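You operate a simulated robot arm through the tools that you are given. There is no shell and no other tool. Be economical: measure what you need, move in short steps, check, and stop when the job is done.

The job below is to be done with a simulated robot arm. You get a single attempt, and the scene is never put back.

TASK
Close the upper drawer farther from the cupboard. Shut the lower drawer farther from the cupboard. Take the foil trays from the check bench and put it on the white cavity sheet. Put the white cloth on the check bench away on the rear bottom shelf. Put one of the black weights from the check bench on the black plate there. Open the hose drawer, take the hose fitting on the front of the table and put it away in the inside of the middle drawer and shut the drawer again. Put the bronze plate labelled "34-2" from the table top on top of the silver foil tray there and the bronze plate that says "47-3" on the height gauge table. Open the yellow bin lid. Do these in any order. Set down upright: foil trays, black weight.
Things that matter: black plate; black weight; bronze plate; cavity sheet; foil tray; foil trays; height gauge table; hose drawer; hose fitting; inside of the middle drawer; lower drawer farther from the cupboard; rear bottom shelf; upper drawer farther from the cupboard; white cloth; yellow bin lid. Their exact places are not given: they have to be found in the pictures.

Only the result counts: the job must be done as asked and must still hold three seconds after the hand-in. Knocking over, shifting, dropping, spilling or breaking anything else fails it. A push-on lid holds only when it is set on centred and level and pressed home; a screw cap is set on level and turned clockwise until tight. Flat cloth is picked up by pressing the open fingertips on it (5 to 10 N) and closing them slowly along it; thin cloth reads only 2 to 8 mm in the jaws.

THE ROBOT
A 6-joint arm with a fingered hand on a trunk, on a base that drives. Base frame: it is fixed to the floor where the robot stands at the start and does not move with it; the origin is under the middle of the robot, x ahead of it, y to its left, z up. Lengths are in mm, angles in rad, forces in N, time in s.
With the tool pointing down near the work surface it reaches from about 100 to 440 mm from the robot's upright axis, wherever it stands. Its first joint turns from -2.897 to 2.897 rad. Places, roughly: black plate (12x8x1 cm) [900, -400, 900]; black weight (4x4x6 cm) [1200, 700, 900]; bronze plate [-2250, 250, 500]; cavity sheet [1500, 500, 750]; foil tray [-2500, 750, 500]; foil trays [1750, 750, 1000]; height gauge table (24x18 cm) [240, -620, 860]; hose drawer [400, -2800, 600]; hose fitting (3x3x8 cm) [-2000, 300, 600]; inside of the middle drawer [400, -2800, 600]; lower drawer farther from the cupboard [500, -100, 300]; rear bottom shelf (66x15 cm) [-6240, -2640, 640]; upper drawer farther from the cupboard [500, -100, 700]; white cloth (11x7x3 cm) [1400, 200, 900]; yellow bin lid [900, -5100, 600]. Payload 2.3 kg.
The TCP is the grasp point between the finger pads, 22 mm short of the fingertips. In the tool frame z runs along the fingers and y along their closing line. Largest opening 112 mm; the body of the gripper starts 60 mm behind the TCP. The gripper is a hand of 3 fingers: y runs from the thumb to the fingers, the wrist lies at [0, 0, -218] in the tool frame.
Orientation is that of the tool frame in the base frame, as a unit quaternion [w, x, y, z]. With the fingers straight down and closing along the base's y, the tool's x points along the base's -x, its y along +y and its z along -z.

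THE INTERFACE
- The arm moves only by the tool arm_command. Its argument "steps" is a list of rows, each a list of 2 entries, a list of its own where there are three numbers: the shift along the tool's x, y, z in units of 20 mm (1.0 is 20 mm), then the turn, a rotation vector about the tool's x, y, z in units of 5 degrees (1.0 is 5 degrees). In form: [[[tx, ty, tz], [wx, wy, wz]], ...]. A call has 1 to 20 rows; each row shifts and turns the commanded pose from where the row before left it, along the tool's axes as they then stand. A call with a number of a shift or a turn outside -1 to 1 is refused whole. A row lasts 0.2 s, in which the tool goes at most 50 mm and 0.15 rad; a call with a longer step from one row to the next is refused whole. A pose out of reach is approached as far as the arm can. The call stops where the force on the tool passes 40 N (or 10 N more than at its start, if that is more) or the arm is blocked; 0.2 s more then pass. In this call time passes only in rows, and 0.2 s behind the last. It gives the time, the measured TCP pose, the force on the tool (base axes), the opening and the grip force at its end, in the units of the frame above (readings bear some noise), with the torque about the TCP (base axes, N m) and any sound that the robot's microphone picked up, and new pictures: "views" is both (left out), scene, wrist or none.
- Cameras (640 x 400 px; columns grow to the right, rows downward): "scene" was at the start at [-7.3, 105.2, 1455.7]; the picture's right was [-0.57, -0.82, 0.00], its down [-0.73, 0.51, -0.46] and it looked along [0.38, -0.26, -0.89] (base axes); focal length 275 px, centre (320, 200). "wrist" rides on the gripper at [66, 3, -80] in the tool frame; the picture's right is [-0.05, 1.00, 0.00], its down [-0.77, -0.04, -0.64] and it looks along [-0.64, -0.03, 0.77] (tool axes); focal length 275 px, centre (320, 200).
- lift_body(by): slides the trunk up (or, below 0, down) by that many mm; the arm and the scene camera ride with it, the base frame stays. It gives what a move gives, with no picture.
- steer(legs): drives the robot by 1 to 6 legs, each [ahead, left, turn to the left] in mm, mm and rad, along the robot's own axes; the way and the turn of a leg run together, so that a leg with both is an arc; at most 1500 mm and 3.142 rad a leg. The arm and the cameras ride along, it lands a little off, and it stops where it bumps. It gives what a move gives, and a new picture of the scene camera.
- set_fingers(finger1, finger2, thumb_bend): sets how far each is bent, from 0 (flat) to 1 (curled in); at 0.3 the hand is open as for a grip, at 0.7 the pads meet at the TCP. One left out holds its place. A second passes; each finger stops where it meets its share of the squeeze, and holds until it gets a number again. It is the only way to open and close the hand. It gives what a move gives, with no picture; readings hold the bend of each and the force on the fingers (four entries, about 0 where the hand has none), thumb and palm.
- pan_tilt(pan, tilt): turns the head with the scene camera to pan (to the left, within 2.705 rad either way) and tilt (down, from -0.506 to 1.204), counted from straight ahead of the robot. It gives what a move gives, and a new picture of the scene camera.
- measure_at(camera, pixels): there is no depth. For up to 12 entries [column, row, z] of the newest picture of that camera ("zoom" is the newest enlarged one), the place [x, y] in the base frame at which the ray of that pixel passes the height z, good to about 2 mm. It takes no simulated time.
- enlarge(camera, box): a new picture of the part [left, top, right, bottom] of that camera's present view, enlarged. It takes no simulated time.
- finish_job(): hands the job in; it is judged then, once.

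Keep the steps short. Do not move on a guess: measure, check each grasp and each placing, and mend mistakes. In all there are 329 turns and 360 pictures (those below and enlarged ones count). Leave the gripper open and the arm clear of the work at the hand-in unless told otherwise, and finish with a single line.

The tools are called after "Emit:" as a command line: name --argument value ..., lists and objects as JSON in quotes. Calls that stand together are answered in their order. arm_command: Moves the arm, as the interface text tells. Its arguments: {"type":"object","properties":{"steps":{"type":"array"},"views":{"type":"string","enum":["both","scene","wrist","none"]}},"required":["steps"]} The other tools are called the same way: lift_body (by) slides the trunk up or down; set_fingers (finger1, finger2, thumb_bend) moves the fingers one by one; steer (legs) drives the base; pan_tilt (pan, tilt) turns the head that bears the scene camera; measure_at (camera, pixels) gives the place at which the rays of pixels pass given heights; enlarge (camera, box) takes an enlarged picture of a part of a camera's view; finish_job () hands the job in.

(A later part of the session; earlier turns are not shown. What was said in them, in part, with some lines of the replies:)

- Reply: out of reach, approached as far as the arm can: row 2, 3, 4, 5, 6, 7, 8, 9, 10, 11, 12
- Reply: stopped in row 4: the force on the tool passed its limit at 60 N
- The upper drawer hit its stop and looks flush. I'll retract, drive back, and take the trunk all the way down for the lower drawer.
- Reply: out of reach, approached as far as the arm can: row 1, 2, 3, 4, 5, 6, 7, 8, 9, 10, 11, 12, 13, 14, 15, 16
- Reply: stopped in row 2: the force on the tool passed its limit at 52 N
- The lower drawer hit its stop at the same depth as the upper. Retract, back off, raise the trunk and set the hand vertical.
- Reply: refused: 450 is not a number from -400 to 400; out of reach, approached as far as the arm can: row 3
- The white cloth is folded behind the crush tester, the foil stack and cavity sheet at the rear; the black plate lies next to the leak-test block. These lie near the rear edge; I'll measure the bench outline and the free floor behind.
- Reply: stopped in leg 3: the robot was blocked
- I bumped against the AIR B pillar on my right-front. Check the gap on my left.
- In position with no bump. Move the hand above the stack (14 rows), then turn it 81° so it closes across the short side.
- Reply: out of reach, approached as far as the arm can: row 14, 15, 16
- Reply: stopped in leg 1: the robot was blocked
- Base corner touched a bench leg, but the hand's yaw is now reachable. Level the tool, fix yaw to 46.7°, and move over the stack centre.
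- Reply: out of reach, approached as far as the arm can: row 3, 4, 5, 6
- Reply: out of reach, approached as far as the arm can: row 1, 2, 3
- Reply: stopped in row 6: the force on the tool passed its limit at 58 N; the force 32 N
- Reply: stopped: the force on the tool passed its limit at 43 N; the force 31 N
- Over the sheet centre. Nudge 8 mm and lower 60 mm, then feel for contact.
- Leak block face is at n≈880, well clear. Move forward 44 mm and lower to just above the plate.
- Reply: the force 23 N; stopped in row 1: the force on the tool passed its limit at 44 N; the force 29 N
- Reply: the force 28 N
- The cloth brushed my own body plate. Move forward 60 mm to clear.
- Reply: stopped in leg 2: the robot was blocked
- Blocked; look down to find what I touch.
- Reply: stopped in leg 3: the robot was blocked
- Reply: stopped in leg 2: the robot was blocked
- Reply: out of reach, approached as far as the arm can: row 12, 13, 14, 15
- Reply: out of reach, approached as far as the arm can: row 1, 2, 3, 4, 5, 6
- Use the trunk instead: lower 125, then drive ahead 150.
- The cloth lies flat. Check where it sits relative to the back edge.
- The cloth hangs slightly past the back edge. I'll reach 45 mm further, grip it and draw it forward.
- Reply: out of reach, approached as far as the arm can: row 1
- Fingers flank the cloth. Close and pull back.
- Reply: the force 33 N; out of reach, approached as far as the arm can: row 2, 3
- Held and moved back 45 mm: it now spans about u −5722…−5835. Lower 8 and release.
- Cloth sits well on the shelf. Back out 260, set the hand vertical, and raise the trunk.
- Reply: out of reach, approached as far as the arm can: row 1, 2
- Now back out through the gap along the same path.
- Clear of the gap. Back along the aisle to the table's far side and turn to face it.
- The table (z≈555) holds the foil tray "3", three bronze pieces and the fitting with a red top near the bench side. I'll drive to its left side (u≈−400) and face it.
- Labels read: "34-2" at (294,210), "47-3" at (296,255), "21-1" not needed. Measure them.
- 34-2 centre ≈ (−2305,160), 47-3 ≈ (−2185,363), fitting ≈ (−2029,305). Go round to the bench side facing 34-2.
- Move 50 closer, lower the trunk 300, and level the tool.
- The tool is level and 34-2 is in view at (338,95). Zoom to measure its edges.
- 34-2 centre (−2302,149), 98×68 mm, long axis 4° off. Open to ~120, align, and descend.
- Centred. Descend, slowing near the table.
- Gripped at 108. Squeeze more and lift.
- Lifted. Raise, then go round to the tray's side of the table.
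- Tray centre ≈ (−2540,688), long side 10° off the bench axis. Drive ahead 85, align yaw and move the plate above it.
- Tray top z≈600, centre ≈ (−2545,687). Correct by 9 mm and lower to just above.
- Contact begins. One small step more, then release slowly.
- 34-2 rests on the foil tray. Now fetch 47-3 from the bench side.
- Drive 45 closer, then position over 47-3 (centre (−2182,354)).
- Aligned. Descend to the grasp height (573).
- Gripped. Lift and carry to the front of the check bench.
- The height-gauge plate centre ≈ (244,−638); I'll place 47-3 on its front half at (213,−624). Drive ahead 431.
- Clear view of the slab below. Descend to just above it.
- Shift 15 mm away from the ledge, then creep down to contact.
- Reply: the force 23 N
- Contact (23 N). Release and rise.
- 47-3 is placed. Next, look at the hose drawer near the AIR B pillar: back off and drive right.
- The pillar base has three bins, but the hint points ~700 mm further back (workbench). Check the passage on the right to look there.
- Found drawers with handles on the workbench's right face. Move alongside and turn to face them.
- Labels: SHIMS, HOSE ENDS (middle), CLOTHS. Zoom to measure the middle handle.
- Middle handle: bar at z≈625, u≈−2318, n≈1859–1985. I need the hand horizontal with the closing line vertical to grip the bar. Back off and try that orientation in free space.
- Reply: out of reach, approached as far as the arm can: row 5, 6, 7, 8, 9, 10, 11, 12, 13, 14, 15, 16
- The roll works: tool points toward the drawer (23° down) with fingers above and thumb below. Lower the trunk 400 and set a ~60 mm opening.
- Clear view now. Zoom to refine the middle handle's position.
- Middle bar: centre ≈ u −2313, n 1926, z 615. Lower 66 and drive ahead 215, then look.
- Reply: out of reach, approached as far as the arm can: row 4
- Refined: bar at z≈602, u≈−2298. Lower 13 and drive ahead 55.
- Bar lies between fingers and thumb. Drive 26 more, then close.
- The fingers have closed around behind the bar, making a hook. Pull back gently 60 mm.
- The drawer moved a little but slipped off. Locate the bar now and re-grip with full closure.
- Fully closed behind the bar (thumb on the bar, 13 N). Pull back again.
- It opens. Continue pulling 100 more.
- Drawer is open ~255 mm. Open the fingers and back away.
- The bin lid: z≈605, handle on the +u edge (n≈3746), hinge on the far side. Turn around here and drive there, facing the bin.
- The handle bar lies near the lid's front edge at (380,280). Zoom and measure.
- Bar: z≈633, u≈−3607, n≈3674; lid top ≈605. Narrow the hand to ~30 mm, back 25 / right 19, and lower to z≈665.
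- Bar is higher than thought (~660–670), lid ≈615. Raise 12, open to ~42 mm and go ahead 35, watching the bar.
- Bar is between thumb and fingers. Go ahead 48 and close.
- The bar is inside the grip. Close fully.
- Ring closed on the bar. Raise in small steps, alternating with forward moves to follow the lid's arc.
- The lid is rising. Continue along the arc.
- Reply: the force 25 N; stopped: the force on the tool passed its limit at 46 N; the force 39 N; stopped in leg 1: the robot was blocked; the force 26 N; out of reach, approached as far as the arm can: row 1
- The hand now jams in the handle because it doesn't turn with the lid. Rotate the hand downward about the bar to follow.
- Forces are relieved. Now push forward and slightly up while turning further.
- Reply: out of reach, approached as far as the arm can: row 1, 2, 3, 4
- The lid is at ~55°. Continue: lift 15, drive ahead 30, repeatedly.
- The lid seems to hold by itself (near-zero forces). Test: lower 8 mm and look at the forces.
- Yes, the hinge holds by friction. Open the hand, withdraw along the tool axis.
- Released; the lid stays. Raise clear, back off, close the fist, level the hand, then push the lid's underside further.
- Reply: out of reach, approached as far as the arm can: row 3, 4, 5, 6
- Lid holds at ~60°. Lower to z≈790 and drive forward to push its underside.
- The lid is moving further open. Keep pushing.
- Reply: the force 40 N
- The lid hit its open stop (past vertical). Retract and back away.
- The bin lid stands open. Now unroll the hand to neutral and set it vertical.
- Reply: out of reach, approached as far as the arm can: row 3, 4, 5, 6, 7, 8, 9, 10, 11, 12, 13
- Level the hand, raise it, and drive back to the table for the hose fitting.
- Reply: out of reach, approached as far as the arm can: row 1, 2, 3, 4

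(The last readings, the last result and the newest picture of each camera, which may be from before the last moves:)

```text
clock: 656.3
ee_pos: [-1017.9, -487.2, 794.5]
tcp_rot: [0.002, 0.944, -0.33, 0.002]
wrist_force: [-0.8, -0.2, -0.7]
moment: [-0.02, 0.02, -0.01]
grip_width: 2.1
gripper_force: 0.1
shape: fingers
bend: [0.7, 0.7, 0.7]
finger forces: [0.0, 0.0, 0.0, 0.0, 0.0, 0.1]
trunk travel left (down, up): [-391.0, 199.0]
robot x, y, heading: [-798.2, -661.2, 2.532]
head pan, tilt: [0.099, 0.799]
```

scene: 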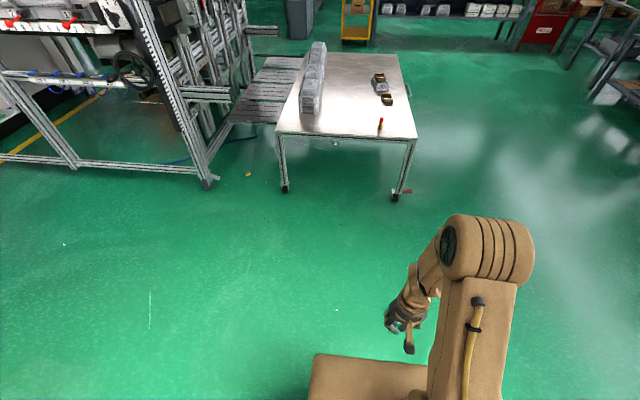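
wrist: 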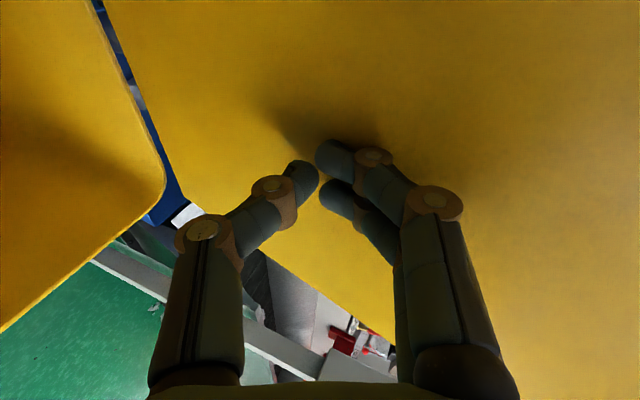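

Emit:
steer --legs '[[600, -40, 0], [600, -34, 0]]'

Emit:
pan_tilt --pan 0.1 --tilt 1.0

Emit:
arm_command --steps '[[[-0.5, 0, -0.5], [0, 0, 0]], [[-0.5, 0, -0.5], [0, 0, 0]]]' --views "wrist"

```text
clock: 662.7
ee_pos: [-1962.4, 262.1, 793.9]
tcp_rot: [0.001, 0.944, -0.33, 0.002]
wrist_force: [0.1, -0.2, 0.0]
moment: [-0.01, -0.02, 0.04]
grip_width: 2.1
gripper_force: 0.0
shape: fingers
bend: [0.7, 0.7, 0.7]
finger forces: [0.0, 0.0, 0.0, 0.0, 0.0, 0.1]
trunk travel left (down, up): [-391.0, 199.0]
robot x, y, heading: [-1742.3, 91.8, 2.533]
head pan, tilt: [0.099, 0.799]
```

scene: 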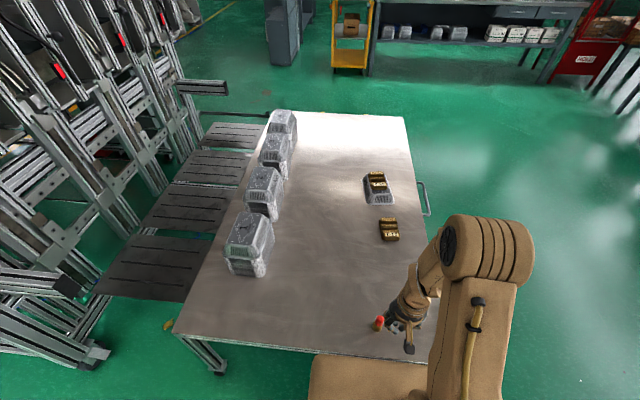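

```text
clock: 663.4
ee_pos: [-1962.7, 262.5, 793.5]
tcp_rot: [0.002, 0.944, -0.33, 0.002]
wrist_force: [-0.4, -0.5, 0.9]
moment: [0.03, 0.01, -0.01]
grip_width: 2.4
gripper_force: 0.1
shape: fingers
bend: [0.7, 0.7, 0.7]
finger forces: [0.0, 0.0, 0.1, 0.0, 0.0, 0.0]
trunk travel left (down, up): [-391.0, 199.0]
robot x, y, heading: [-1741.9, 89.3, 2.533]
head pan, tilt: [0.099, 1.0]
```

scene: 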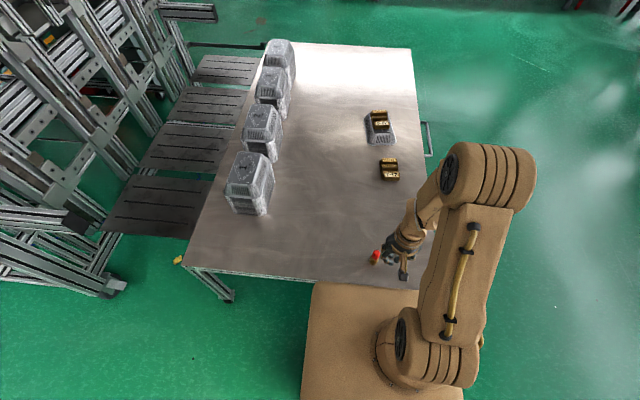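

```text
clock: 664.0
ee_pos: [-1977.0, 273.7, 814.6]
tcp_rot: [0.002, 0.944, -0.33, 0.002]
wrist_force: [0.4, -0.3, 1.0]
moment: [0.0, -0.02, 0.0]
grip_width: 2.2
gripper_force: 0.0
shape: fingers
bend: [0.7, 0.7, 0.7]
finger forces: [0.1, 0.1, 0.0, 0.1, 0.1, 0.0]
trunk travel left (down, up): [-391.0, 199.0]
robot x, y, heading: [-1743.8, 91.7, 2.53]
head pan, tilt: [0.099, 1.0]
```

wrist: 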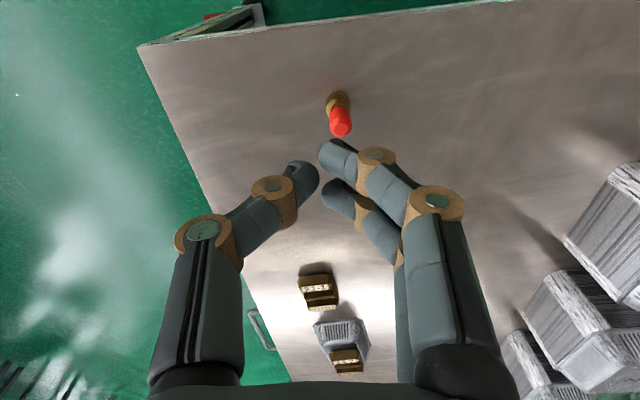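

Emit:
measure_at --camera "wrist" --pixels '[[336, 99, 552], [342, 125, 630], [338, 105, 570]]'

Emit:
set_fingers --finger1 0.48 --finger2 0.48 --thumb_bend 0.48

```text
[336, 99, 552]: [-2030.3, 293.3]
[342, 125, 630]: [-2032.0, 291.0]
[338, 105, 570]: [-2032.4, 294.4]
```

```text
clock: 665.0
ee_pos: [-1977.4, 274.0, 815.8]
tcp_rot: [0.001, 0.944, -0.331, 0.002]
wrist_force: [0.0, 1.1, 0.4]
moment: [0.01, 0.01, 0.01]
grip_width: 60.0
gripper_force: 0.0
shape: fingers
bend: [0.48, 0.48, 0.48]
finger forces: [0.1, 0.0, 0.1, 0.1, 0.1, 0.0]
trunk travel left (down, up): [-391.0, 199.0]
robot x, y, heading: [-1740.6, 91.2, 2.53]
head pan, tilt: [0.099, 1.0]
```

Fitting at (−2031,293). Move above, lower the trunk 150, then descend to z≈600.

Emit:
arm_command --steps '[[[-0.9, 0.31, 0], [0, 0, 0]], [[-0.9, 0.31, 0], [0, 0, 0]], [[-0.9, 0.31, 0], [0, 0, 0]]]' --views "none"

Emit:
lift_body --by -130

Emit:
arm_command --steps '[[[0, 0, 0.5], [0, 0, 0]]]' --views "wrist"

```text
clock: 665.8
ee_pos: [-2033.7, 292.1, 814.2]
tcp_rot: [0.001, 0.944, -0.33, 0.002]
wrist_force: [0.6, -0.5, -0.2]
moment: [0.0, -0.02, 0.01]
grip_width: 60.1
gripper_force: 0.1
shape: fingers
bend: [0.48, 0.48, 0.48]
finger forces: [0.1, 0.0, 0.0, 0.0, 0.0, 0.1]
trunk travel left (down, up): [-391.0, 199.0]
robot x, y, heading: [-1738.6, 91.2, 2.535]
head pan, tilt: [0.099, 1.0]
```

```text
clock: 667.4
ee_pos: [-2033.2, 292.0, 684.0]
tcp_rot: [0.001, 0.944, -0.331, 0.002]
wrist_force: [1.3, -0.3, 1.1]
moment: [-0.02, 0.01, -0.02]
grip_width: 60.3
gripper_force: 0.0
shape: fingers
bend: [0.48, 0.48, 0.48]
finger forces: [0.1, 0.1, 0.1, 0.0, 0.1, 0.0]
trunk travel left (down, up): [-261.0, 329.0]
robot x, y, heading: [-1743.1, 90.8, 2.53]
head pan, tilt: [0.099, 1.0]
```

```text
clock: 667.8
ee_pos: [-2032.5, 293.1, 674.8]
tcp_rot: [0.003, 0.943, -0.331, 0.002]
wrist_force: [0.3, 0.1, -0.4]
moment: [0.0, 0.01, -0.03]
grip_width: 59.9
gripper_force: 0.0
shape: fingers
bend: [0.48, 0.48, 0.48]
finger forces: [0.0, 0.0, 0.0, 0.1, 0.0, 0.0]
trunk travel left (down, up): [-261.0, 329.0]
robot x, y, heading: [-1744.5, 88.5, 2.532]
head pan, tilt: [0.099, 1.0]
```

wrist: 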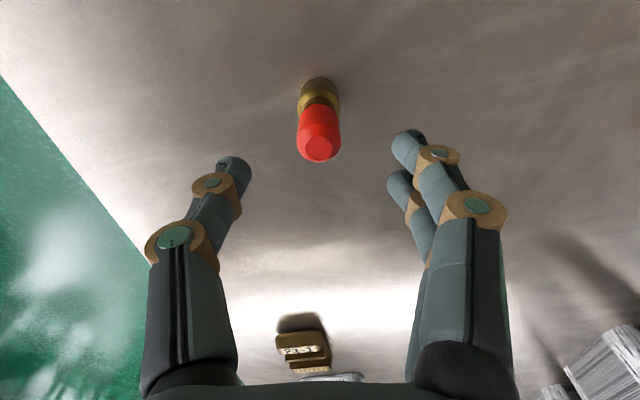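

Centred. Descend and grip.

Emit:
arm_command --steps '[[[0, 0, 1], [0, 0, 0]], [[0, 0, 1], [0, 0, 0]], [[0, 0, 1], [0, 0, 0]], [[0, 0, 0.9], [0, 0, 0]]]' --views "none"

Emit:
set_fingers --finger1 0.66 --finger2 0.66 --thumb_bend 0.66

Emit:
arm_command --steps '[[[0, 0, -0.5], [0, 0, 0]], [[0, 0, -1], [0, 0, 0]], [[0, 0, -1], [0, 0, 0]]]' --views "wrist"

```text
clock: 668.8
ee_pos: [-2032.0, 290.7, 595.7]
tcp_rot: [0.001, 0.944, -0.331, 0.003]
wrist_force: [0.0, 0.5, 0.3]
moment: [-0.01, 0.01, -0.01]
grip_width: 60.1
gripper_force: 0.0
shape: fingers
bend: [0.48, 0.48, 0.48]
finger forces: [0.1, 0.0, 0.1, 0.0, 0.0, 0.0]
trunk travel left (down, up): [-261.0, 329.0]
robot x, y, heading: [-1740.1, 90.9, 2.531]
head pan, tilt: [0.099, 1.0]
```

```text
clock: 669.8
ee_pos: [-2031.4, 290.8, 596.2]
tcp_rot: [0.002, 0.944, -0.331, 0.002]
wrist_force: [-0.2, 0.5, -0.4]
moment: [-0.01, 0.0, -0.03]
grip_width: 18.7
gripper_force: 4.0
shape: fingers
bend: [0.65, 0.61, 0.64]
finger forces: [0.7, 3.3, 0.0, 0.0, 3.9, 0.0]
trunk travel left (down, up): [-261.0, 329.0]
robot x, y, heading: [-1746.0, 88.8, 2.531]
head pan, tilt: [0.099, 1.0]
```

```text
clock: 670.6
ee_pos: [-2031.7, 291.9, 646.5]
tcp_rot: [0.001, 0.944, -0.331, 0.002]
wrist_force: [0.5, -0.7, -0.9]
moment: [-0.02, 0.0, 0.01]
grip_width: 19.0
gripper_force: 4.2
shape: fingers
bend: [0.65, 0.61, 0.64]
finger forces: [0.6, 3.3, 0.0, 0.0, 3.7, 0.1]
trunk travel left (down, up): [-261.0, 329.0]
robot x, y, heading: [-1742.7, 92.7, 2.536]
head pan, tilt: [0.099, 1.0]
```

wrist: 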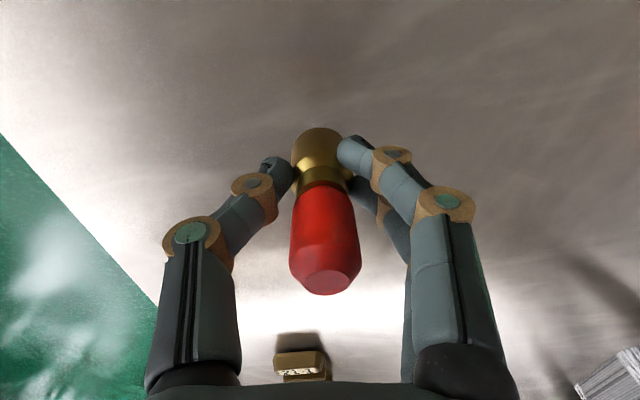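

Lifted. Squeeze a bit more, raise, and carry it to the open drawer.

Emit:
set_fingers --finger1 0.7 --finger2 0.7 --thumb_bend 0.7

Emit:
lift_body --by 325

Emit:
steer --legs '[[-1170, 0, 0], [0, 1010, 0], [0, 1020, 0], [0, 0, -1.577], [0, -1200, 0], [0, -900, 0]]'

Emit:
pan_tilt --pan 0.3 --tilt 0.9

```text
clock: 671.6
ee_pos: [-2031.4, 291.9, 644.7]
tcp_rot: [0.003, 0.944, -0.33, 0.002]
wrist_force: [-0.6, -0.5, -0.8]
moment: [0.01, 0.01, 0.0]
grip_width: 16.8
gripper_force: 8.0
shape: fingers
bend: [0.66, 0.62, 0.66]
finger forces: [2.5, 5.5, 0.0, 0.0, 7.5, 0.1]
trunk travel left (down, up): [-261.0, 329.0]
robot x, y, heading: [-1738.8, 89.3, 2.534]
head pan, tilt: [0.099, 1.0]
```

```text
clock: 674.8
ee_pos: [-2033.0, 293.0, 970.3]
tcp_rot: [0.001, 0.944, -0.331, 0.002]
wrist_force: [0.1, 0.0, -1.5]
moment: [-0.01, 0.03, -0.04]
grip_width: 16.6
gripper_force: 7.9
shape: fingers
bend: [0.66, 0.62, 0.66]
finger forces: [2.5, 5.5, 0.1, 0.1, 7.4, 0.0]
trunk travel left (down, up): [-586.0, 4.0]
robot x, y, heading: [-1740.1, 90.9, 2.535]
head pan, tilt: [0.099, 1.0]
```

```text
clock: 704.6
ee_pos: [-57.8, -3279.9, 971.0]
tcp_rot: [-0.003, -0.402, 0.916, 0.001]
wrist_force: [0.5, 0.4, -1.3]
moment: [0.0, -0.02, -0.04]
grip_width: 15.9
gripper_force: 7.8
shape: fingers
bend: [0.66, 0.62, 0.66]
finger forces: [2.4, 5.7, 0.0, 0.1, 7.2, 0.0]
trunk travel left (down, up): [-586.0, 4.0]
robot x, y, heading: [-279.6, -3554.8, 0.891]
head pan, tilt: [0.099, 1.0]
```

scene: 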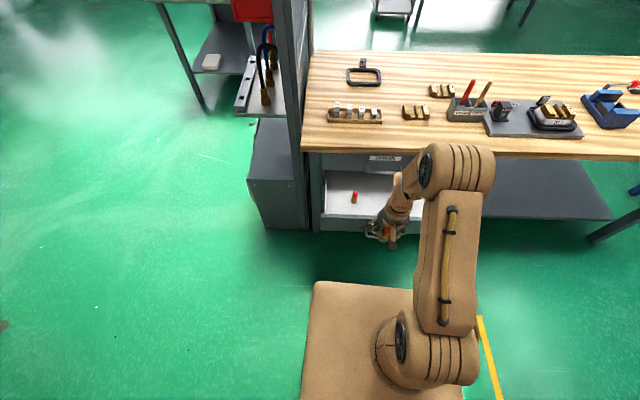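

```text
clock: 705.3
ee_pos: [-57.2, -3279.5, 971.3]
tcp_rot: [-0.002, -0.403, 0.915, 0.0]
wrist_force: [0.3, 0.7, -0.1]
moment: [0.0, 0.0, -0.01]
grip_width: 16.1
gripper_force: 7.7
shape: fingers
bend: [0.66, 0.62, 0.66]
finger forces: [2.3, 5.6, 0.1, 0.0, 7.2, 0.0]
trunk travel left (down, up): [-586.0, 4.0]
robot x, y, heading: [-276.1, -3555.0, 0.89]
head pan, tilt: [0.3, 0.901]
```

scene: 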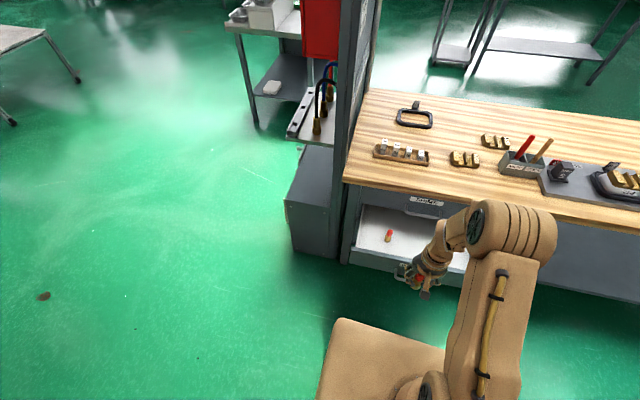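

Square up and approach over the drawer.

Emit:
steer --legs '[[0, 0, 0.062], [170, -60, 0]]'

Emit:
arm_command --steps '[[[0, 0, 0], [0, 0, 0]]]' --views "wrist"

```text
clock: 707.3
ee_pos: [74.1, -3163.5, 970.3]
tcp_rot: [-0.003, -0.43, 0.903, 0.0]
wrist_force: [0.5, 1.6, -2.2]
moment: [-0.01, -0.01, 0.01]
grip_width: 16.0
gripper_force: 8.2
shape: fingers
bend: [0.66, 0.62, 0.66]
finger forces: [2.5, 5.6, 0.1, 0.0, 7.2, 0.0]
trunk travel left (down, up): [-586.0, 4.0]
robot x, y, heading: [-128.8, -3454.2, 0.952]
head pan, tilt: [0.3, 0.901]
```

scene: 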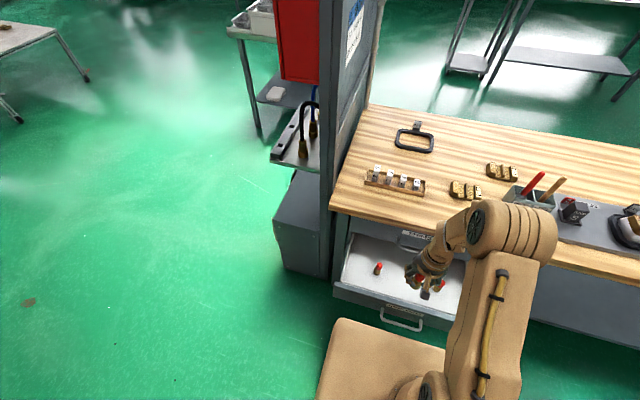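

```text
clock: 707.7
ee_pos: [72.5, -3162.8, 971.3]
tcp_rot: [-0.003, -0.43, 0.903, 0.0]
wrist_force: [-0.2, -0.4, -0.9]
moment: [0.0, 0.01, 0.01]
grip_width: 16.1
gripper_force: 7.8
shape: fingers
bend: [0.66, 0.62, 0.66]
finger forces: [2.4, 5.6, 0.1, 0.0, 7.2, 0.0]
trunk travel left (down, up): [-586.0, 4.0]
robot x, y, heading: [-133.1, -3451.0, 0.956]
head pan, tilt: [0.3, 0.901]
```

wrist: 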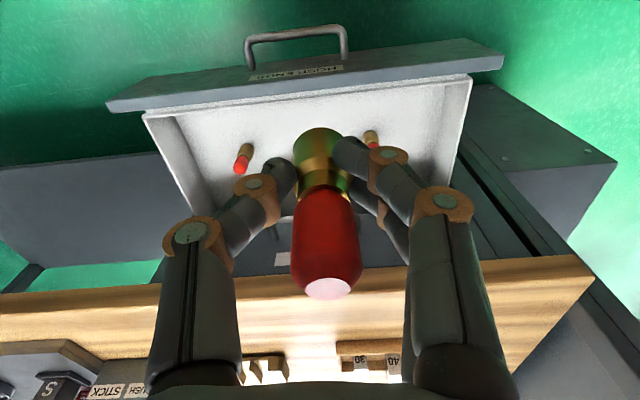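

Emit:
measure_at --camera "wrist" --pixels '[[247, 146, 570], [370, 132, 570], [145, 115, 570], [468, 78, 570], [215, 210, 570], [440, 170, 570], [120, 108, 660], [500, 60, 660]]'

Emit:
enlarge --camera "scene" --box '[330, 200, 480, 340]'

```text
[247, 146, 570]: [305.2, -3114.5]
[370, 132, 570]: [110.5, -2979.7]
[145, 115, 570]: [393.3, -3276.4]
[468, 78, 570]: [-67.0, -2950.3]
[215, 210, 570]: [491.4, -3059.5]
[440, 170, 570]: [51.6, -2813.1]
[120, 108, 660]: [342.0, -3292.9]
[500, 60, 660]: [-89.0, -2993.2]
```

```text
2.86 times, centred on (405, 270) of scene
```

zoom: 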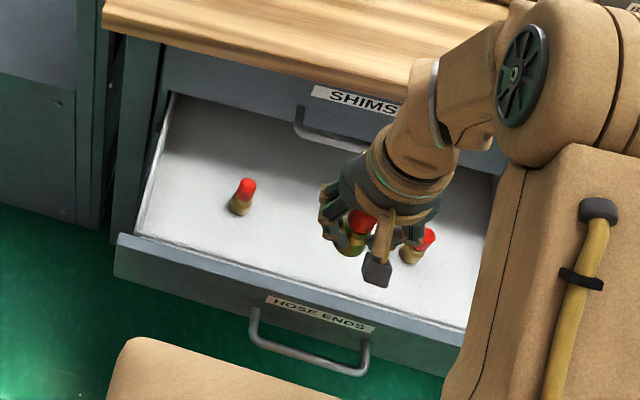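

Two other fittings stand at n≈1818 and 2055; I'll set mine between at n≈1936, u≈−2415. Drive ahead 85, right 43.

Emit:
steer --legs '[[85, -43, 0]]'

Emit:
arm_command --steps '[[[-0.9, 0, 0], [0, 0, 0]], [[-0.9, 0, 0], [0, 0, 0]]]' --views "wrist"

```text
clock: 708.8
ee_pos: [156.6, -3118.3, 970.6]
tcp_rot: [-0.003, -0.43, 0.903, 0.0]
wrist_force: [-0.2, 0.3, -1.0]
moment: [0.02, 0.0, 0.02]
grip_width: 15.9
gripper_force: 7.5
shape: fingers
bend: [0.66, 0.62, 0.66]
finger forces: [2.3, 5.5, 0.1, 0.1, 7.1, 0.0]
trunk travel left (down, up): [-586.0, 4.0]
robot x, y, heading: [-47.1, -3411.9, 0.951]
head pan, tilt: [0.3, 0.901]
```

scene: 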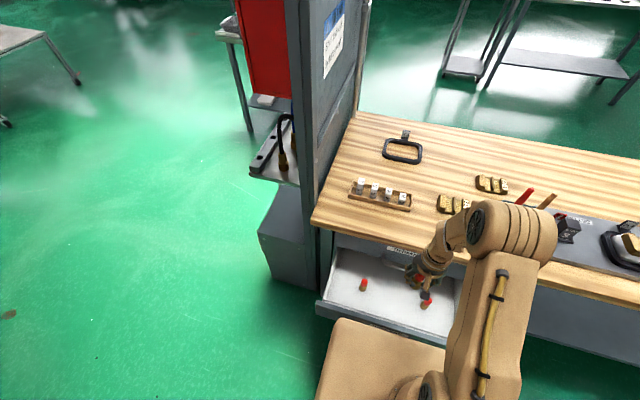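

```text
clock: 709.4
ee_pos: [180.9, -3090.8, 970.0]
tcp_rot: [-0.002, -0.43, 0.903, 0.001]
wrist_force: [0.2, 0.6, -1.3]
moment: [-0.02, 0.0, 0.02]
grip_width: 15.8
gripper_force: 7.9
shape: fingers
bend: [0.67, 0.62, 0.66]
finger forces: [2.6, 5.7, 0.0, 0.0, 7.1, 0.0]
trunk travel left (down, up): [-586.0, 4.0]
robot x, y, heading: [-44.5, -3410.6, 0.95]
head pan, tilt: [0.3, 0.901]
```

wrist: 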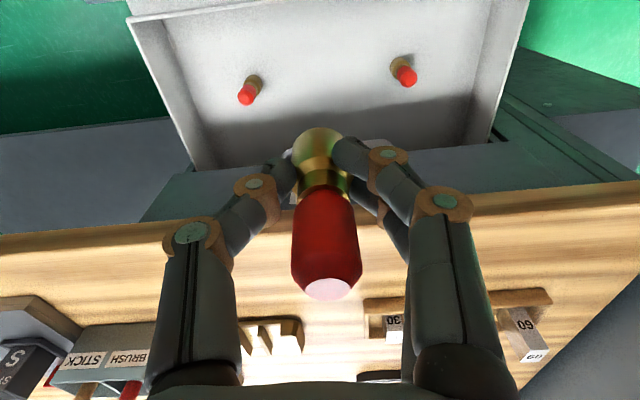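

Emit:
measure_at --camera "wrist" --pixels '[[250, 80, 570], [402, 62, 570], [250, 215, 900], [250, 235, 850], [430, 205, 900], [160, 20, 660], [470, 5, 660], [250, 95, 640], [405, 78, 640]]'

```text
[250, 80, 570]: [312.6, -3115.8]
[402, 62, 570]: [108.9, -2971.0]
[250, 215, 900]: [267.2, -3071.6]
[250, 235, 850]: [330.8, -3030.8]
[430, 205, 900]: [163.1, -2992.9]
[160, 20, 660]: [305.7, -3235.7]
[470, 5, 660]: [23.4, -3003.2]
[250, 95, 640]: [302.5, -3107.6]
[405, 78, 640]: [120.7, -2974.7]
```

Bench edge is at u≈−2345; shift back 15 mm and lower the trunk 300.

Emit:
arm_command --steps '[[[0.75, 0, 0], [0, 0, 0]]]' --views "none"

Emit:
lift_body --by -150

Emit:
lift_body --by -140

Emit:
arm_command --steps '[[[0, 0, 0], [0, 0, 0]]]' --views "both"

```text
clock: 709.8
ee_pos: [171.1, -3102.6, 970.9]
tcp_rot: [-0.003, -0.43, 0.903, 0.001]
wrist_force: [-0.4, -0.2, -0.5]
moment: [-0.01, 0.02, -0.02]
grip_width: 15.7
gripper_force: 8.4
shape: fingers
bend: [0.67, 0.62, 0.66]
finger forces: [2.5, 5.7, 0.1, 0.0, 7.1, 0.0]
trunk travel left (down, up): [-586.0, 4.0]
robot x, y, heading: [-50.5, -3405.1, 0.954]
head pan, tilt: [0.3, 0.901]
```

```text
clock: 711.6
ee_pos: [169.6, -3103.7, 820.1]
tcp_rot: [-0.003, -0.43, 0.903, 0.0]
wrist_force: [0.5, 0.4, -0.7]
moment: [-0.01, -0.01, 0.0]
grip_width: 15.5
gripper_force: 7.2
shape: fingers
bend: [0.67, 0.62, 0.66]
finger forces: [2.5, 5.7, 0.0, 0.1, 7.1, 0.1]
trunk travel left (down, up): [-436.0, 154.0]
robot x, y, heading: [-46.5, -3408.4, 0.953]
head pan, tilt: [0.3, 0.901]
```

```text
clock: 713.2
ee_pos: [170.9, -3104.4, 680.7]
tcp_rot: [-0.003, -0.43, 0.903, 0.0]
wrist_force: [0.3, -0.3, 0.1]
moment: [0.02, -0.03, 0.03]
grip_width: 15.9
gripper_force: 7.3
shape: fingers
bend: [0.67, 0.62, 0.66]
finger forces: [2.5, 5.7, 0.0, 0.1, 7.1, 0.0]
trunk travel left (down, up): [-296.0, 294.0]
robot x, y, heading: [-46.1, -3411.0, 0.955]
head pan, tilt: [0.3, 0.901]
```

```text
clock: 713.6
ee_pos: [170.2, -3104.0, 679.1]
tcp_rot: [-0.003, -0.43, 0.903, 0.0]
wrist_force: [0.2, 0.5, -1.1]
moment: [0.0, -0.01, -0.02]
grip_width: 15.8
gripper_force: 7.3
shape: fingers
bend: [0.67, 0.62, 0.66]
finger forces: [2.6, 5.7, 0.0, 0.0, 7.2, 0.0]
trunk travel left (down, up): [-296.0, 294.0]
robot x, y, heading: [-46.4, -3408.5, 0.949]
head pan, tilt: [0.3, 0.901]
```

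scene: 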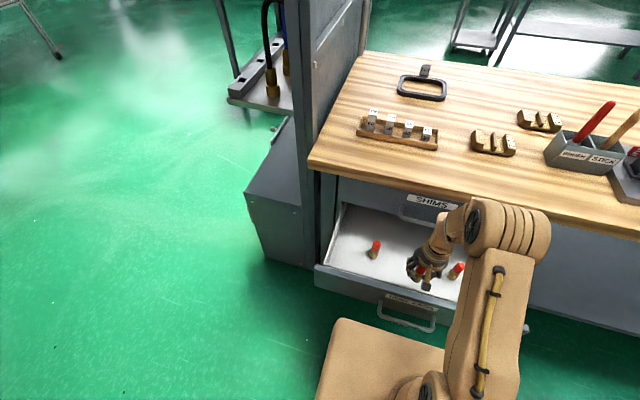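
wrist: 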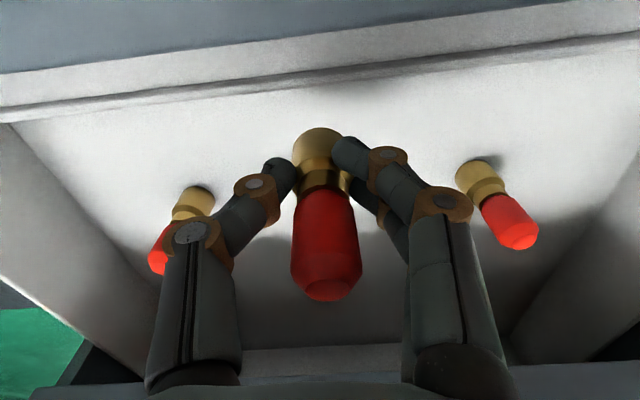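

Between the two others. Lower gradually to the drawer floor.

Emit:
arm_command --steps '[[[0, 0, 0.8], [0, 0, 0]], [[0, 0, 0.8], [0, 0, 0]], [[0, 0, 0.3], [0, 0, 0]], [[0, 0, 0.3], [0, 0, 0]], [[0, 0, 0.2], [0, 0, 0]], [[0, 0, 0.2], [0, 0, 0]]]' --views "wrist"

```text
clock: 715.0
ee_pos: [170.5, -3103.8, 627.3]
tcp_rot: [-0.003, -0.43, 0.903, 0.0]
wrist_force: [0.4, 0.3, -0.9]
moment: [-0.02, 0.01, 0.02]
grip_width: 15.8
gripper_force: 7.8
shape: fingers
bend: [0.67, 0.62, 0.66]
finger forces: [2.5, 5.7, 0.0, 0.0, 7.1, 0.1]
trunk travel left (down, up): [-296.0, 294.0]
robot x, y, heading: [-50.2, -3407.8, 0.949]
head pan, tilt: [0.3, 0.901]
```

wrist: 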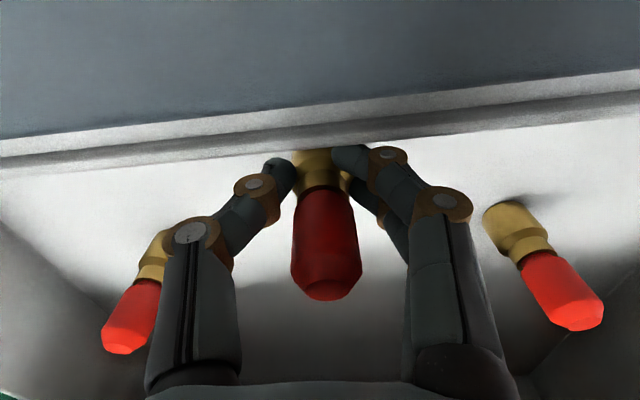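

My wrist camera is close to the drawer front's top edge; shift forward 16 mm and then continue down.

Emit:
arm_command --steps '[[[-0.8, 0, 0], [0, 0, 0]], [[0, 0, 0.2], [0, 0, 0]], [[0, 0, 0.2], [0, 0, 0]], [[0, 0, 0.2], [0, 0, 0]]]' --views "wrist"

```text
clock: 716.0
ee_pos: [180.1, -3090.1, 615.3]
tcp_rot: [-0.002, -0.43, 0.903, -0.001]
wrist_force: [-0.1, 0.0, -1.3]
moment: [-0.04, -0.04, -0.01]
grip_width: 15.5
gripper_force: 7.7
shape: fingers
bend: [0.67, 0.62, 0.66]
finger forces: [2.5, 5.7, 0.1, 0.0, 7.2, 0.0]
trunk travel left (down, up): [-296.0, 294.0]
robot x, y, heading: [-45.8, -3410.1, 0.958]
head pan, tilt: [0.3, 0.901]
```

wrist: 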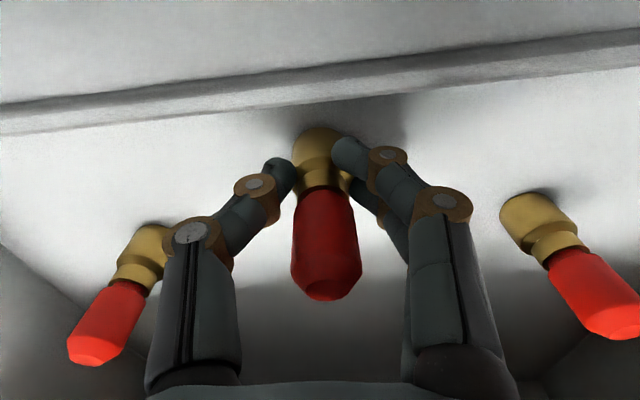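

Emit:
arm_command --steps '[[[0, 0, 0.2], [0, 0, 0]], [[0, 0, 0.2], [0, 0, 0]], [[0, 0, 0.2], [0, 0, 0]]]' --views "none"

```text
clock: 716.8
ee_pos: [180.4, -3092.4, 604.7]
tcp_rot: [-0.001, -0.43, 0.903, 0.001]
wrist_force: [-0.3, -0.8, 16.9]
moment: [0.07, 0.01, 0.01]
grip_width: 13.6
gripper_force: 11.0
shape: fingers
bend: [0.69, 0.65, 0.67]
finger forces: [3.3, 8.6, 0.0, 0.1, 10.4, 0.1]
trunk travel left (down, up): [-296.0, 294.0]
robot x, y, heading: [-46.1, -3409.0, 0.955]
head pan, tilt: [0.3, 0.901]
```

Contact. Raise 2 mm to ease, then open and rise.

Emit:
arm_command --steps '[[[0, 0, -0.1], [0, 0, 0]]]' --views "none"

Emit:
set_fingers --finger1 0.52 --finger2 0.52 --thumb_bend 0.52

Emit:
arm_command --steps '[[[0, 0, -0.5], [0, 0, 0]], [[0, 0, -1], [0, 0, 0]], [[0, 0, -1], [0, 0, 0]], [[0, 0, -1], [0, 0, 0]], [[0, 0, -1], [0, 0, 0]]]' --views "wrist"

```text
clock: 717.2
ee_pos: [179.9, -3090.9, 605.0]
tcp_rot: [-0.003, -0.429, 0.903, -0.001]
wrist_force: [-0.6, -1.2, 6.7]
moment: [-0.01, 0.01, -0.03]
grip_width: 14.0
gripper_force: 10.1
shape: fingers
bend: [0.68, 0.64, 0.67]
finger forces: [3.0, 7.3, 0.1, 0.1, 9.4, 0.1]
trunk travel left (down, up): [-296.0, 294.0]
robot x, y, heading: [-47.3, -3411.6, 0.956]
head pan, tilt: [0.3, 0.901]
```

```text
clock: 718.2
ee_pos: [178.9, -3092.1, 605.3]
tcp_rot: [-0.003, -0.43, 0.903, -0.001]
wrist_force: [0.2, -0.8, -0.3]
moment: [0.02, -0.05, 0.01]
grip_width: 48.6
gripper_force: 0.1
shape: fingers
bend: [0.52, 0.52, 0.52]
finger forces: [0.0, 0.0, 0.0, 0.0, 0.1, 0.0]
trunk travel left (down, up): [-296.0, 294.0]
robot x, y, heading: [-45.8, -3406.5, 0.95]
head pan, tilt: [0.3, 0.901]
```

```text
clock: 719.4
ee_pos: [181.8, -3093.1, 696.3]
tcp_rot: [-0.003, -0.43, 0.903, 0.0]
wrist_force: [-1.3, 0.1, -0.2]
moment: [0.01, 0.0, 0.03]
grip_width: 48.8
gripper_force: 0.1
shape: fingers
bend: [0.52, 0.52, 0.52]
finger forces: [0.0, 0.0, 0.1, 0.0, 0.0, 0.0]
trunk travel left (down, up): [-296.0, 294.0]
robot x, y, heading: [-48.3, -3409.3, 0.955]
head pan, tilt: [0.3, 0.901]
```

wrist: 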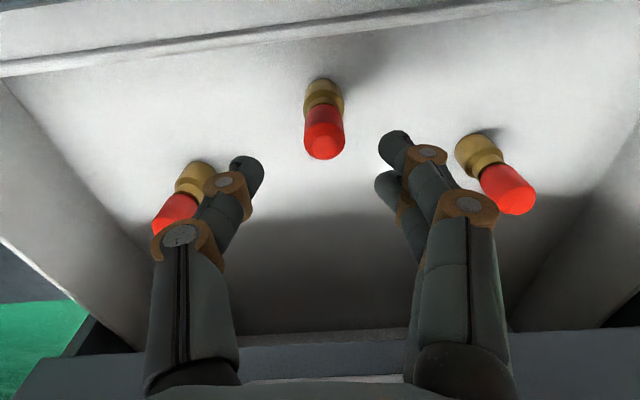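

The fitting stands in the drawer. Retreat upward and back, make a fist, tilt the hand for pushing the drawer shut.

Emit:
lift_body --by 250

Emit:
steer --legs '[[-400, 0, 0]]'

Emit:
set_fingers --finger1 0.7 --finger2 0.7 --thumb_bend 0.7

Emit:
arm_command --steps '[[[0, 0, 0], [0, -1, 0]], [[0, 0, 0], [0, -1, 0]], [[0, 0, 0], [0, -1, 0]], [[0, 0, 0], [0, -1, 0]], [[0, 0, 0], [0, -1, 0]], [[0, 0, 0], [0, -1, 0]], [[0, 0, 0], [0, -1, 0]], [[0, 0, 0], [0, -1, 0]], [[0, 0, 0], [0, -1, 0]], [[0, 0, 0], [0, -1, 0]], [[0, 0, 0], [0, -1, 0]], [[0, 0, 0], [0, -1, 0]]]' --views "none"

Emit:
lift_body --by -300

```text
clock: 722.0
ee_pos: [181.7, -3091.8, 946.3]
tcp_rot: [-0.003, -0.429, 0.903, 0.0]
wrist_force: [-0.5, 0.3, 0.2]
moment: [0.01, 0.0, -0.02]
grip_width: 49.2
gripper_force: 0.0
shape: fingers
bend: [0.52, 0.52, 0.52]
finger forces: [0.0, 0.0, 0.0, 0.1, 0.0, 0.0]
trunk travel left (down, up): [-546.0, 44.0]
robot x, y, heading: [-45.9, -3408.5, 0.951]
head pan, tilt: [0.3, 0.901]
```

```text
clock: 724.5
ee_pos: [-48.6, -3418.0, 945.7]
tcp_rot: [-0.003, -0.429, 0.903, 0.0]
wrist_force: [0.1, -0.4, 0.1]
moment: [-0.01, -0.02, -0.04]
grip_width: 48.8
gripper_force: 0.0
shape: fingers
bend: [0.52, 0.52, 0.52]
finger forces: [0.0, 0.0, 0.0, 0.0, 0.0, 0.0]
trunk travel left (down, up): [-546.0, 44.0]
robot x, y, heading: [-282.0, -3730.5, 0.952]
head pan, tilt: [0.3, 0.901]
```

scene: 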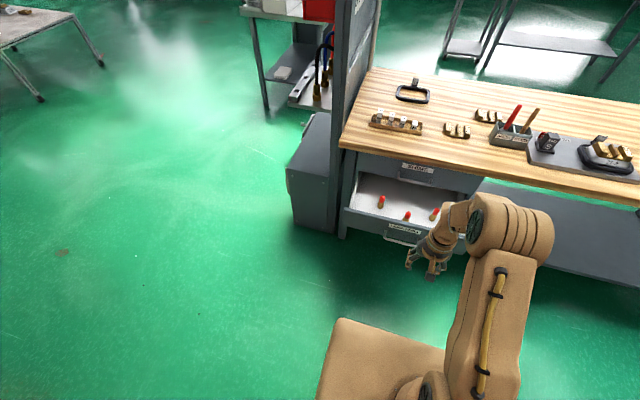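

```text
clock: 725.5
ee_pos: [-48.7, -3417.9, 946.0]
tcp_rot: [-0.003, -0.429, 0.903, 0.0]
wrist_force: [-0.8, 0.3, 0.7]
moment: [0.01, 0.0, 0.02]
grip_width: 3.0
gripper_force: 0.1
shape: fingers
bend: [0.7, 0.7, 0.7]
finger forces: [0.0, 0.0, 0.1, 0.0, 0.0, 0.0]
trunk travel left (down, up): [-546.0, 44.0]
robot x, y, heading: [-275.6, -3735.7, 0.952]
head pan, tilt: [0.3, 0.901]
```

```text
clock: 728.1
ee_pos: [-51.2, -3417.3, 944.4]
tcp_rot: [0.449, -0.371, 0.784, 0.215]
wrist_force: [-0.9, 0.1, 0.7]
moment: [0.01, 0.01, 0.01]
grip_width: 2.7
gripper_force: 0.1
shape: fingers
bend: [0.7, 0.7, 0.7]
finger forces: [0.0, 0.1, 0.1, 0.0, 0.1, 0.0]
out of reach, approached as far as the arm can: row 4
trunk travel left (down, up): [-546.0, 44.0]
robot x, y, heading: [-279.8, -3735.2, 0.955]
head pan, tilt: [0.3, 0.901]
```

```text
clock: 731.1
ee_pos: [-52.6, -3416.3, 647.0]
tcp_rot: [0.449, -0.372, 0.784, 0.215]
wrist_force: [-0.8, 0.0, -0.2]
moment: [0.02, 0.02, -0.01]
grip_width: 2.7
gripper_force: 0.1
shape: fingers
bend: [0.7, 0.7, 0.7]
finger forces: [0.1, 0.1, 0.1, 0.0, 0.0, 0.0]
trunk travel left (down, up): [-246.0, 344.0]
robot x, y, heading: [-278.0, -3732.3, 0.949]
head pan, tilt: [0.3, 0.901]
```

Hand at z≈647, tilted 60°, aligned with the drawer's centre. Check the drawer front's height.

Emit:
pan_tilt --pan 0.2 --tilt 0.7

Emit:
enlarge --camera "scene" --box '[320, 130, 540, 290]'

```text
clock: 731.8
ee_pos: [-52.3, -3416.3, 645.2]
tcp_rot: [0.449, -0.372, 0.784, 0.215]
wrist_force: [0.1, -0.6, -0.3]
moment: [0.01, -0.03, -0.02]
grip_width: 2.7
gripper_force: 0.1
shape: fingers
bend: [0.7, 0.7, 0.7]
finger forces: [0.0, 0.1, 0.1, 0.1, 0.0, 0.0]
trunk travel left (down, up): [-246.0, 344.0]
robot x, y, heading: [-276.6, -3736.9, 0.948]
head pan, tilt: [0.201, 0.7]
```

scene: 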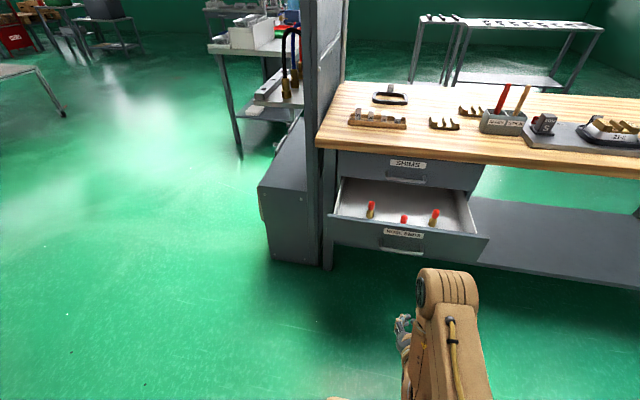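

```text
2.50 times, centred on (430, 210) of scene
```

zoom: 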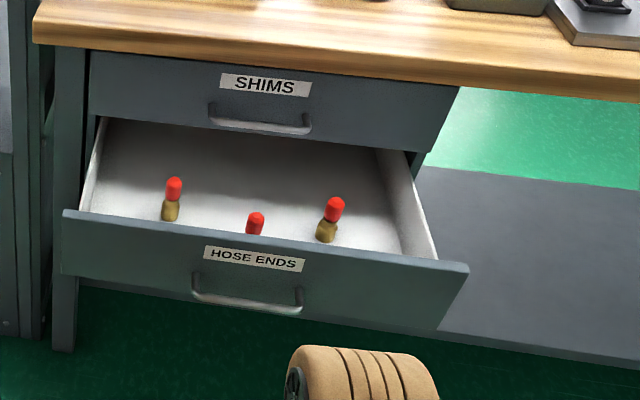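

Emit:
measure_at --camera "zoom" --pixels '[[62, 213, 640], [62, 213, 670], [468, 265, 640], [468, 265, 670], [200, 298, 602], [298, 310, 602]]'

```text
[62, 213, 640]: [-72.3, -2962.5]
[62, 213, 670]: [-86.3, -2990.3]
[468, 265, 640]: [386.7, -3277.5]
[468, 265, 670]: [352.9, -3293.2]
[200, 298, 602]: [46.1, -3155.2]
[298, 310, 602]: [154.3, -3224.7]
```

Panel spans z≈560–695, so z≈647 is good. Drive up to it and push in gentle stages.

Emit:
steer --legs '[[265, 0, 0]]'

Emit:
steer --legs '[[60, 0, 0], [60, 0, 0]]'

```text
clock: 733.7
ee_pos: [103.2, -3201.3, 646.2]
tcp_rot: [0.449, -0.37, 0.784, 0.214]
wrist_force: [-0.1, 1.0, 0.2]
moment: [0.02, -0.01, -0.01]
grip_width: 2.6
gripper_force: 0.1
shape: fingers
bend: [0.7, 0.7, 0.7]
finger forces: [0.0, 0.0, 0.0, 0.1, 0.0, 0.1]
trunk travel left (down, up): [-246.0, 344.0]
robot x, y, heading: [-124.0, -3518.4, 0.949]
head pan, tilt: [0.201, 0.7]
```

scene: 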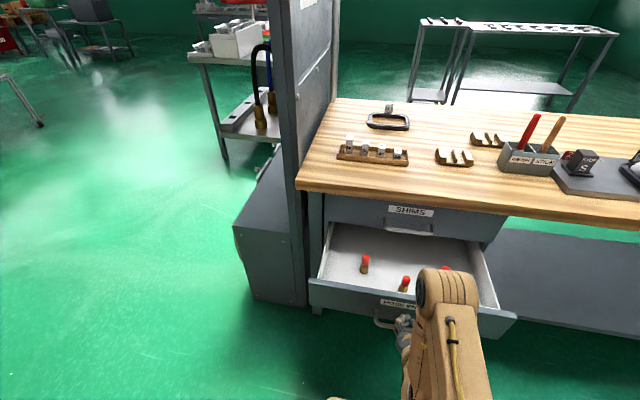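

```text
clock: 735.3
ee_pos: [173.9, -3105.6, 645.8]
tcp_rot: [0.449, -0.37, 0.785, 0.213]
wrist_force: [0.1, 0.0, 0.1]
moment: [0.0, 0.01, 0.02]
grip_width: 2.6
gripper_force: 0.1
shape: fingers
bend: [0.7, 0.7, 0.7]
finger forces: [0.0, 0.1, 0.1, 0.0, 0.0, 0.0]
trunk travel left (down, up): [-246.0, 344.0]
robot x, y, heading: [-53.3, -3419.9, 0.947]
head pan, tilt: [0.201, 0.7]
```

scene: 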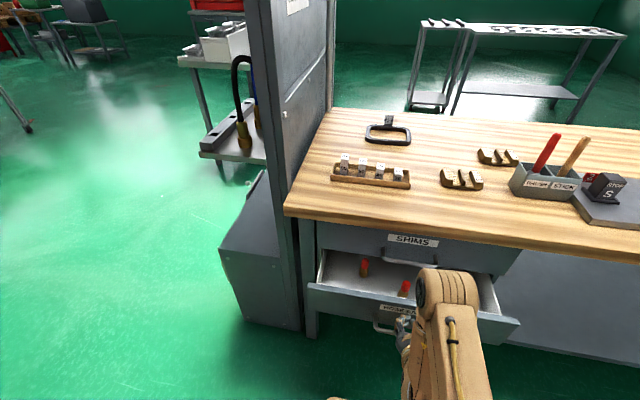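

Emit:
steer --legs '[[60, 0, 0], [35, 0, 0]]'

Emit:
arm_command --steps '[[[-0.5, 0, 0.866], [0, 0, 0]], [[-0.5, 0, 0.866], [0, 0, 0]], [[-0.5, 0, 0.866], [0, 0, 0]]]' --views "scene"

```text
clock: 736.7
ee_pos: [228.4, -3026.9, 645.3]
tcp_rot: [0.449, -0.371, 0.784, 0.214]
wrist_force: [-0.3, -0.5, -0.7]
moment: [-0.04, 0.04, 0.01]
grip_width: 2.8
gripper_force: 0.1
shape: fingers
bend: [0.7, 0.7, 0.7]
finger forces: [0.0, 0.0, 0.0, 0.0, 0.1, 0.0]
trunk travel left (down, up): [-246.0, 344.0]
robot x, y, heading: [1.0, -3342.9, 0.946]
head pan, tilt: [0.201, 0.7]
```

scene: 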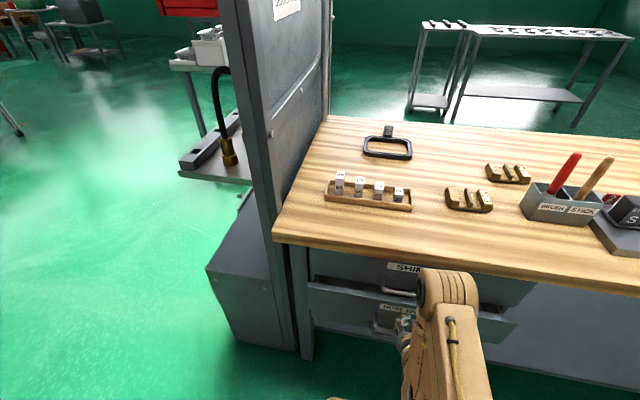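

```text
clock: 737.5
ee_pos: [263.2, -2987.2, 642.1]
tcp_rot: [0.445, -0.37, 0.788, 0.21]
wrist_force: [-13.0, -14.0, 3.0]
moment: [0.04, -0.04, -0.07]
grip_width: 2.7
gripper_force: 10.4
shape: fingers
bend: [0.7, 0.75, 0.7]
finger forces: [0.0, 15.2, 0.1, 0.1, 5.6, 0.1]
trunk travel left (down, up): [-246.0, 344.0]
robot x, y, heading: [3.3, -3347.2, 0.945]
head pan, tilt: [0.201, 0.7]
stopped in row 3: the force on the tool passed its limit at 42 N (the readings are from after the stop); the commanded pose is now the measured one
```

scene: 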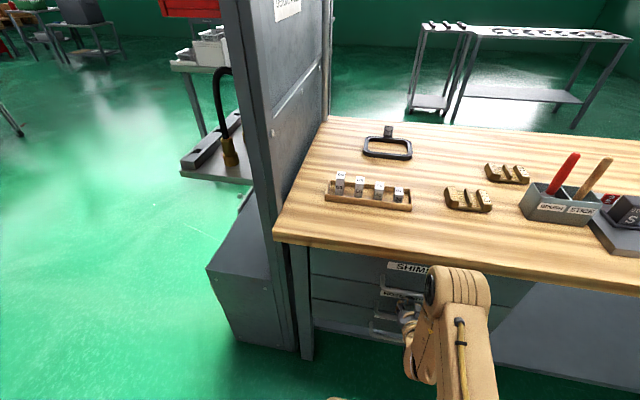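

The drawer hit its stop. Retract, back off, and check it.

Emit:
arm_command --steps '[[[0.5, 0, -0.866], [0, 0, 0]], [[0.5, 0, -0.866], [0, 0, 0]], [[0.5, 0, -0.866], [0, 0, 0]]]' --views "none"

Emit:
steer --legs '[[-450, 0, 0]]'

Emit:
enlarge --camera "scene" --box '[310, 120, 530, 280]'

```text
clock: 738.4
ee_pos: [227.4, -3031.9, 642.0]
tcp_rot: [0.444, -0.371, 0.788, 0.211]
wrist_force: [-0.2, -0.6, -0.7]
moment: [0.0, 0.04, 0.0]
grip_width: 2.7
gripper_force: 0.0
shape: fingers
bend: [0.7, 0.7, 0.7]
finger forces: [0.0, 0.1, 0.0, 0.1, 0.0, 0.0]
trunk travel left (down, up): [-246.0, 344.0]
robot x, y, heading: [-0.7, -3343.0, 0.947]
head pan, tilt: [0.201, 0.7]
```

```text
clock: 741.1
ee_pos: [-38.3, -3400.2, 642.7]
tcp_rot: [0.445, -0.371, 0.787, 0.211]
wrist_force: [0.6, 0.0, -0.9]
moment: [0.01, 0.01, 0.04]
grip_width: 2.7
gripper_force: 0.0
shape: fingers
bend: [0.7, 0.7, 0.7]
finger forces: [0.0, 0.0, 0.0, 0.1, 0.1, 0.1]
trunk travel left (down, up): [-246.0, 344.0]
robot x, y, heading: [-264.6, -3712.9, 0.949]
head pan, tilt: [0.201, 0.7]
```

scene: 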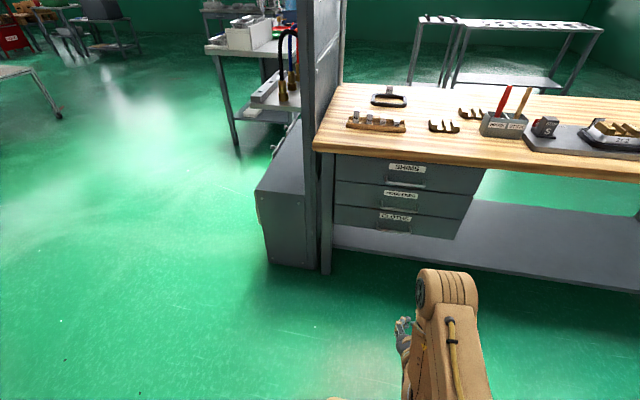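

```text
2.50 times, centred on (420, 200) of scene
```

zoom: 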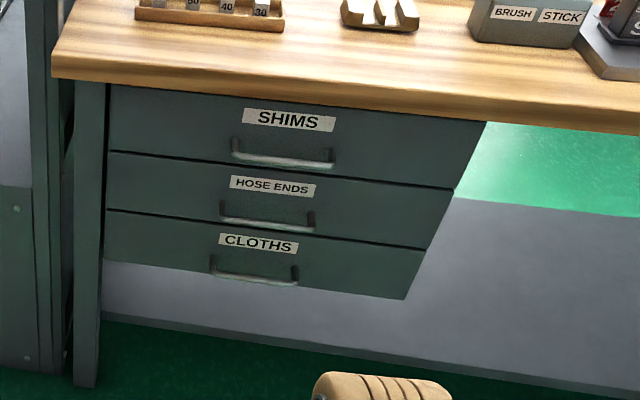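

The drawer is flush. Open the gripper and check the bin once more.

Emit:
set_fingers --finger1 0.3 --finger2 0.3 --thumb_bend 0.3

Emit:
pan_tilt --pan -1.7 --tilt 0.5

```text
clock: 742.1
ee_pos: [-38.1, -3398.8, 642.7]
tcp_rot: [0.444, -0.37, 0.788, 0.21]
wrist_force: [-0.1, -0.1, 0.2]
moment: [0.0, -0.02, 0.03]
grip_width: 111.1
gripper_force: 0.1
shape: fingers
bend: [0.3, 0.3, 0.3]
finger forces: [0.0, 0.0, 0.1, 0.0, 0.0, 0.0]
trunk travel left (down, up): [-246.0, 344.0]
robot x, y, heading: [-262.5, -3712.5, 0.95]
head pan, tilt: [0.201, 0.7]
```

```text
clock: 744.0
ee_pos: [-37.8, -3401.0, 642.3]
tcp_rot: [0.445, -0.37, 0.788, 0.21]
wrist_force: [0.8, -0.4, -0.9]
moment: [0.0, 0.02, -0.02]
grip_width: 111.3
gripper_force: 0.1
shape: fingers
bend: [0.3, 0.3, 0.3]
finger forces: [0.1, 0.1, 0.1, 0.0, 0.0, 0.0]
trunk travel left (down, up): [-246.0, 344.0]
robot x, y, heading: [-265.6, -3713.7, 0.948]
head pan, tilt: [-1.7, 0.499]
```

scene: 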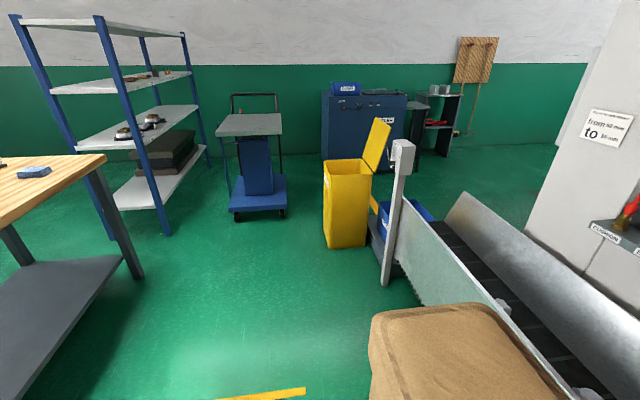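

Emit:
measure_at --camera "scene" --pixels '[[328, 249, 0], [365, 246, 0]]'

```text
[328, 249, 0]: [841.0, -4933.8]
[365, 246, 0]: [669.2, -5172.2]
```

The bin hasn't moved (within ~10 mm), its lid stands open, the gripper is open and the arm is clear. Every part of the job has been checked, so I'm handing it in.

Emit:
finish_job

```text
The job is handed in.
```

All the tasks were done and the job is handed in; the result of the judging was not shown to me.
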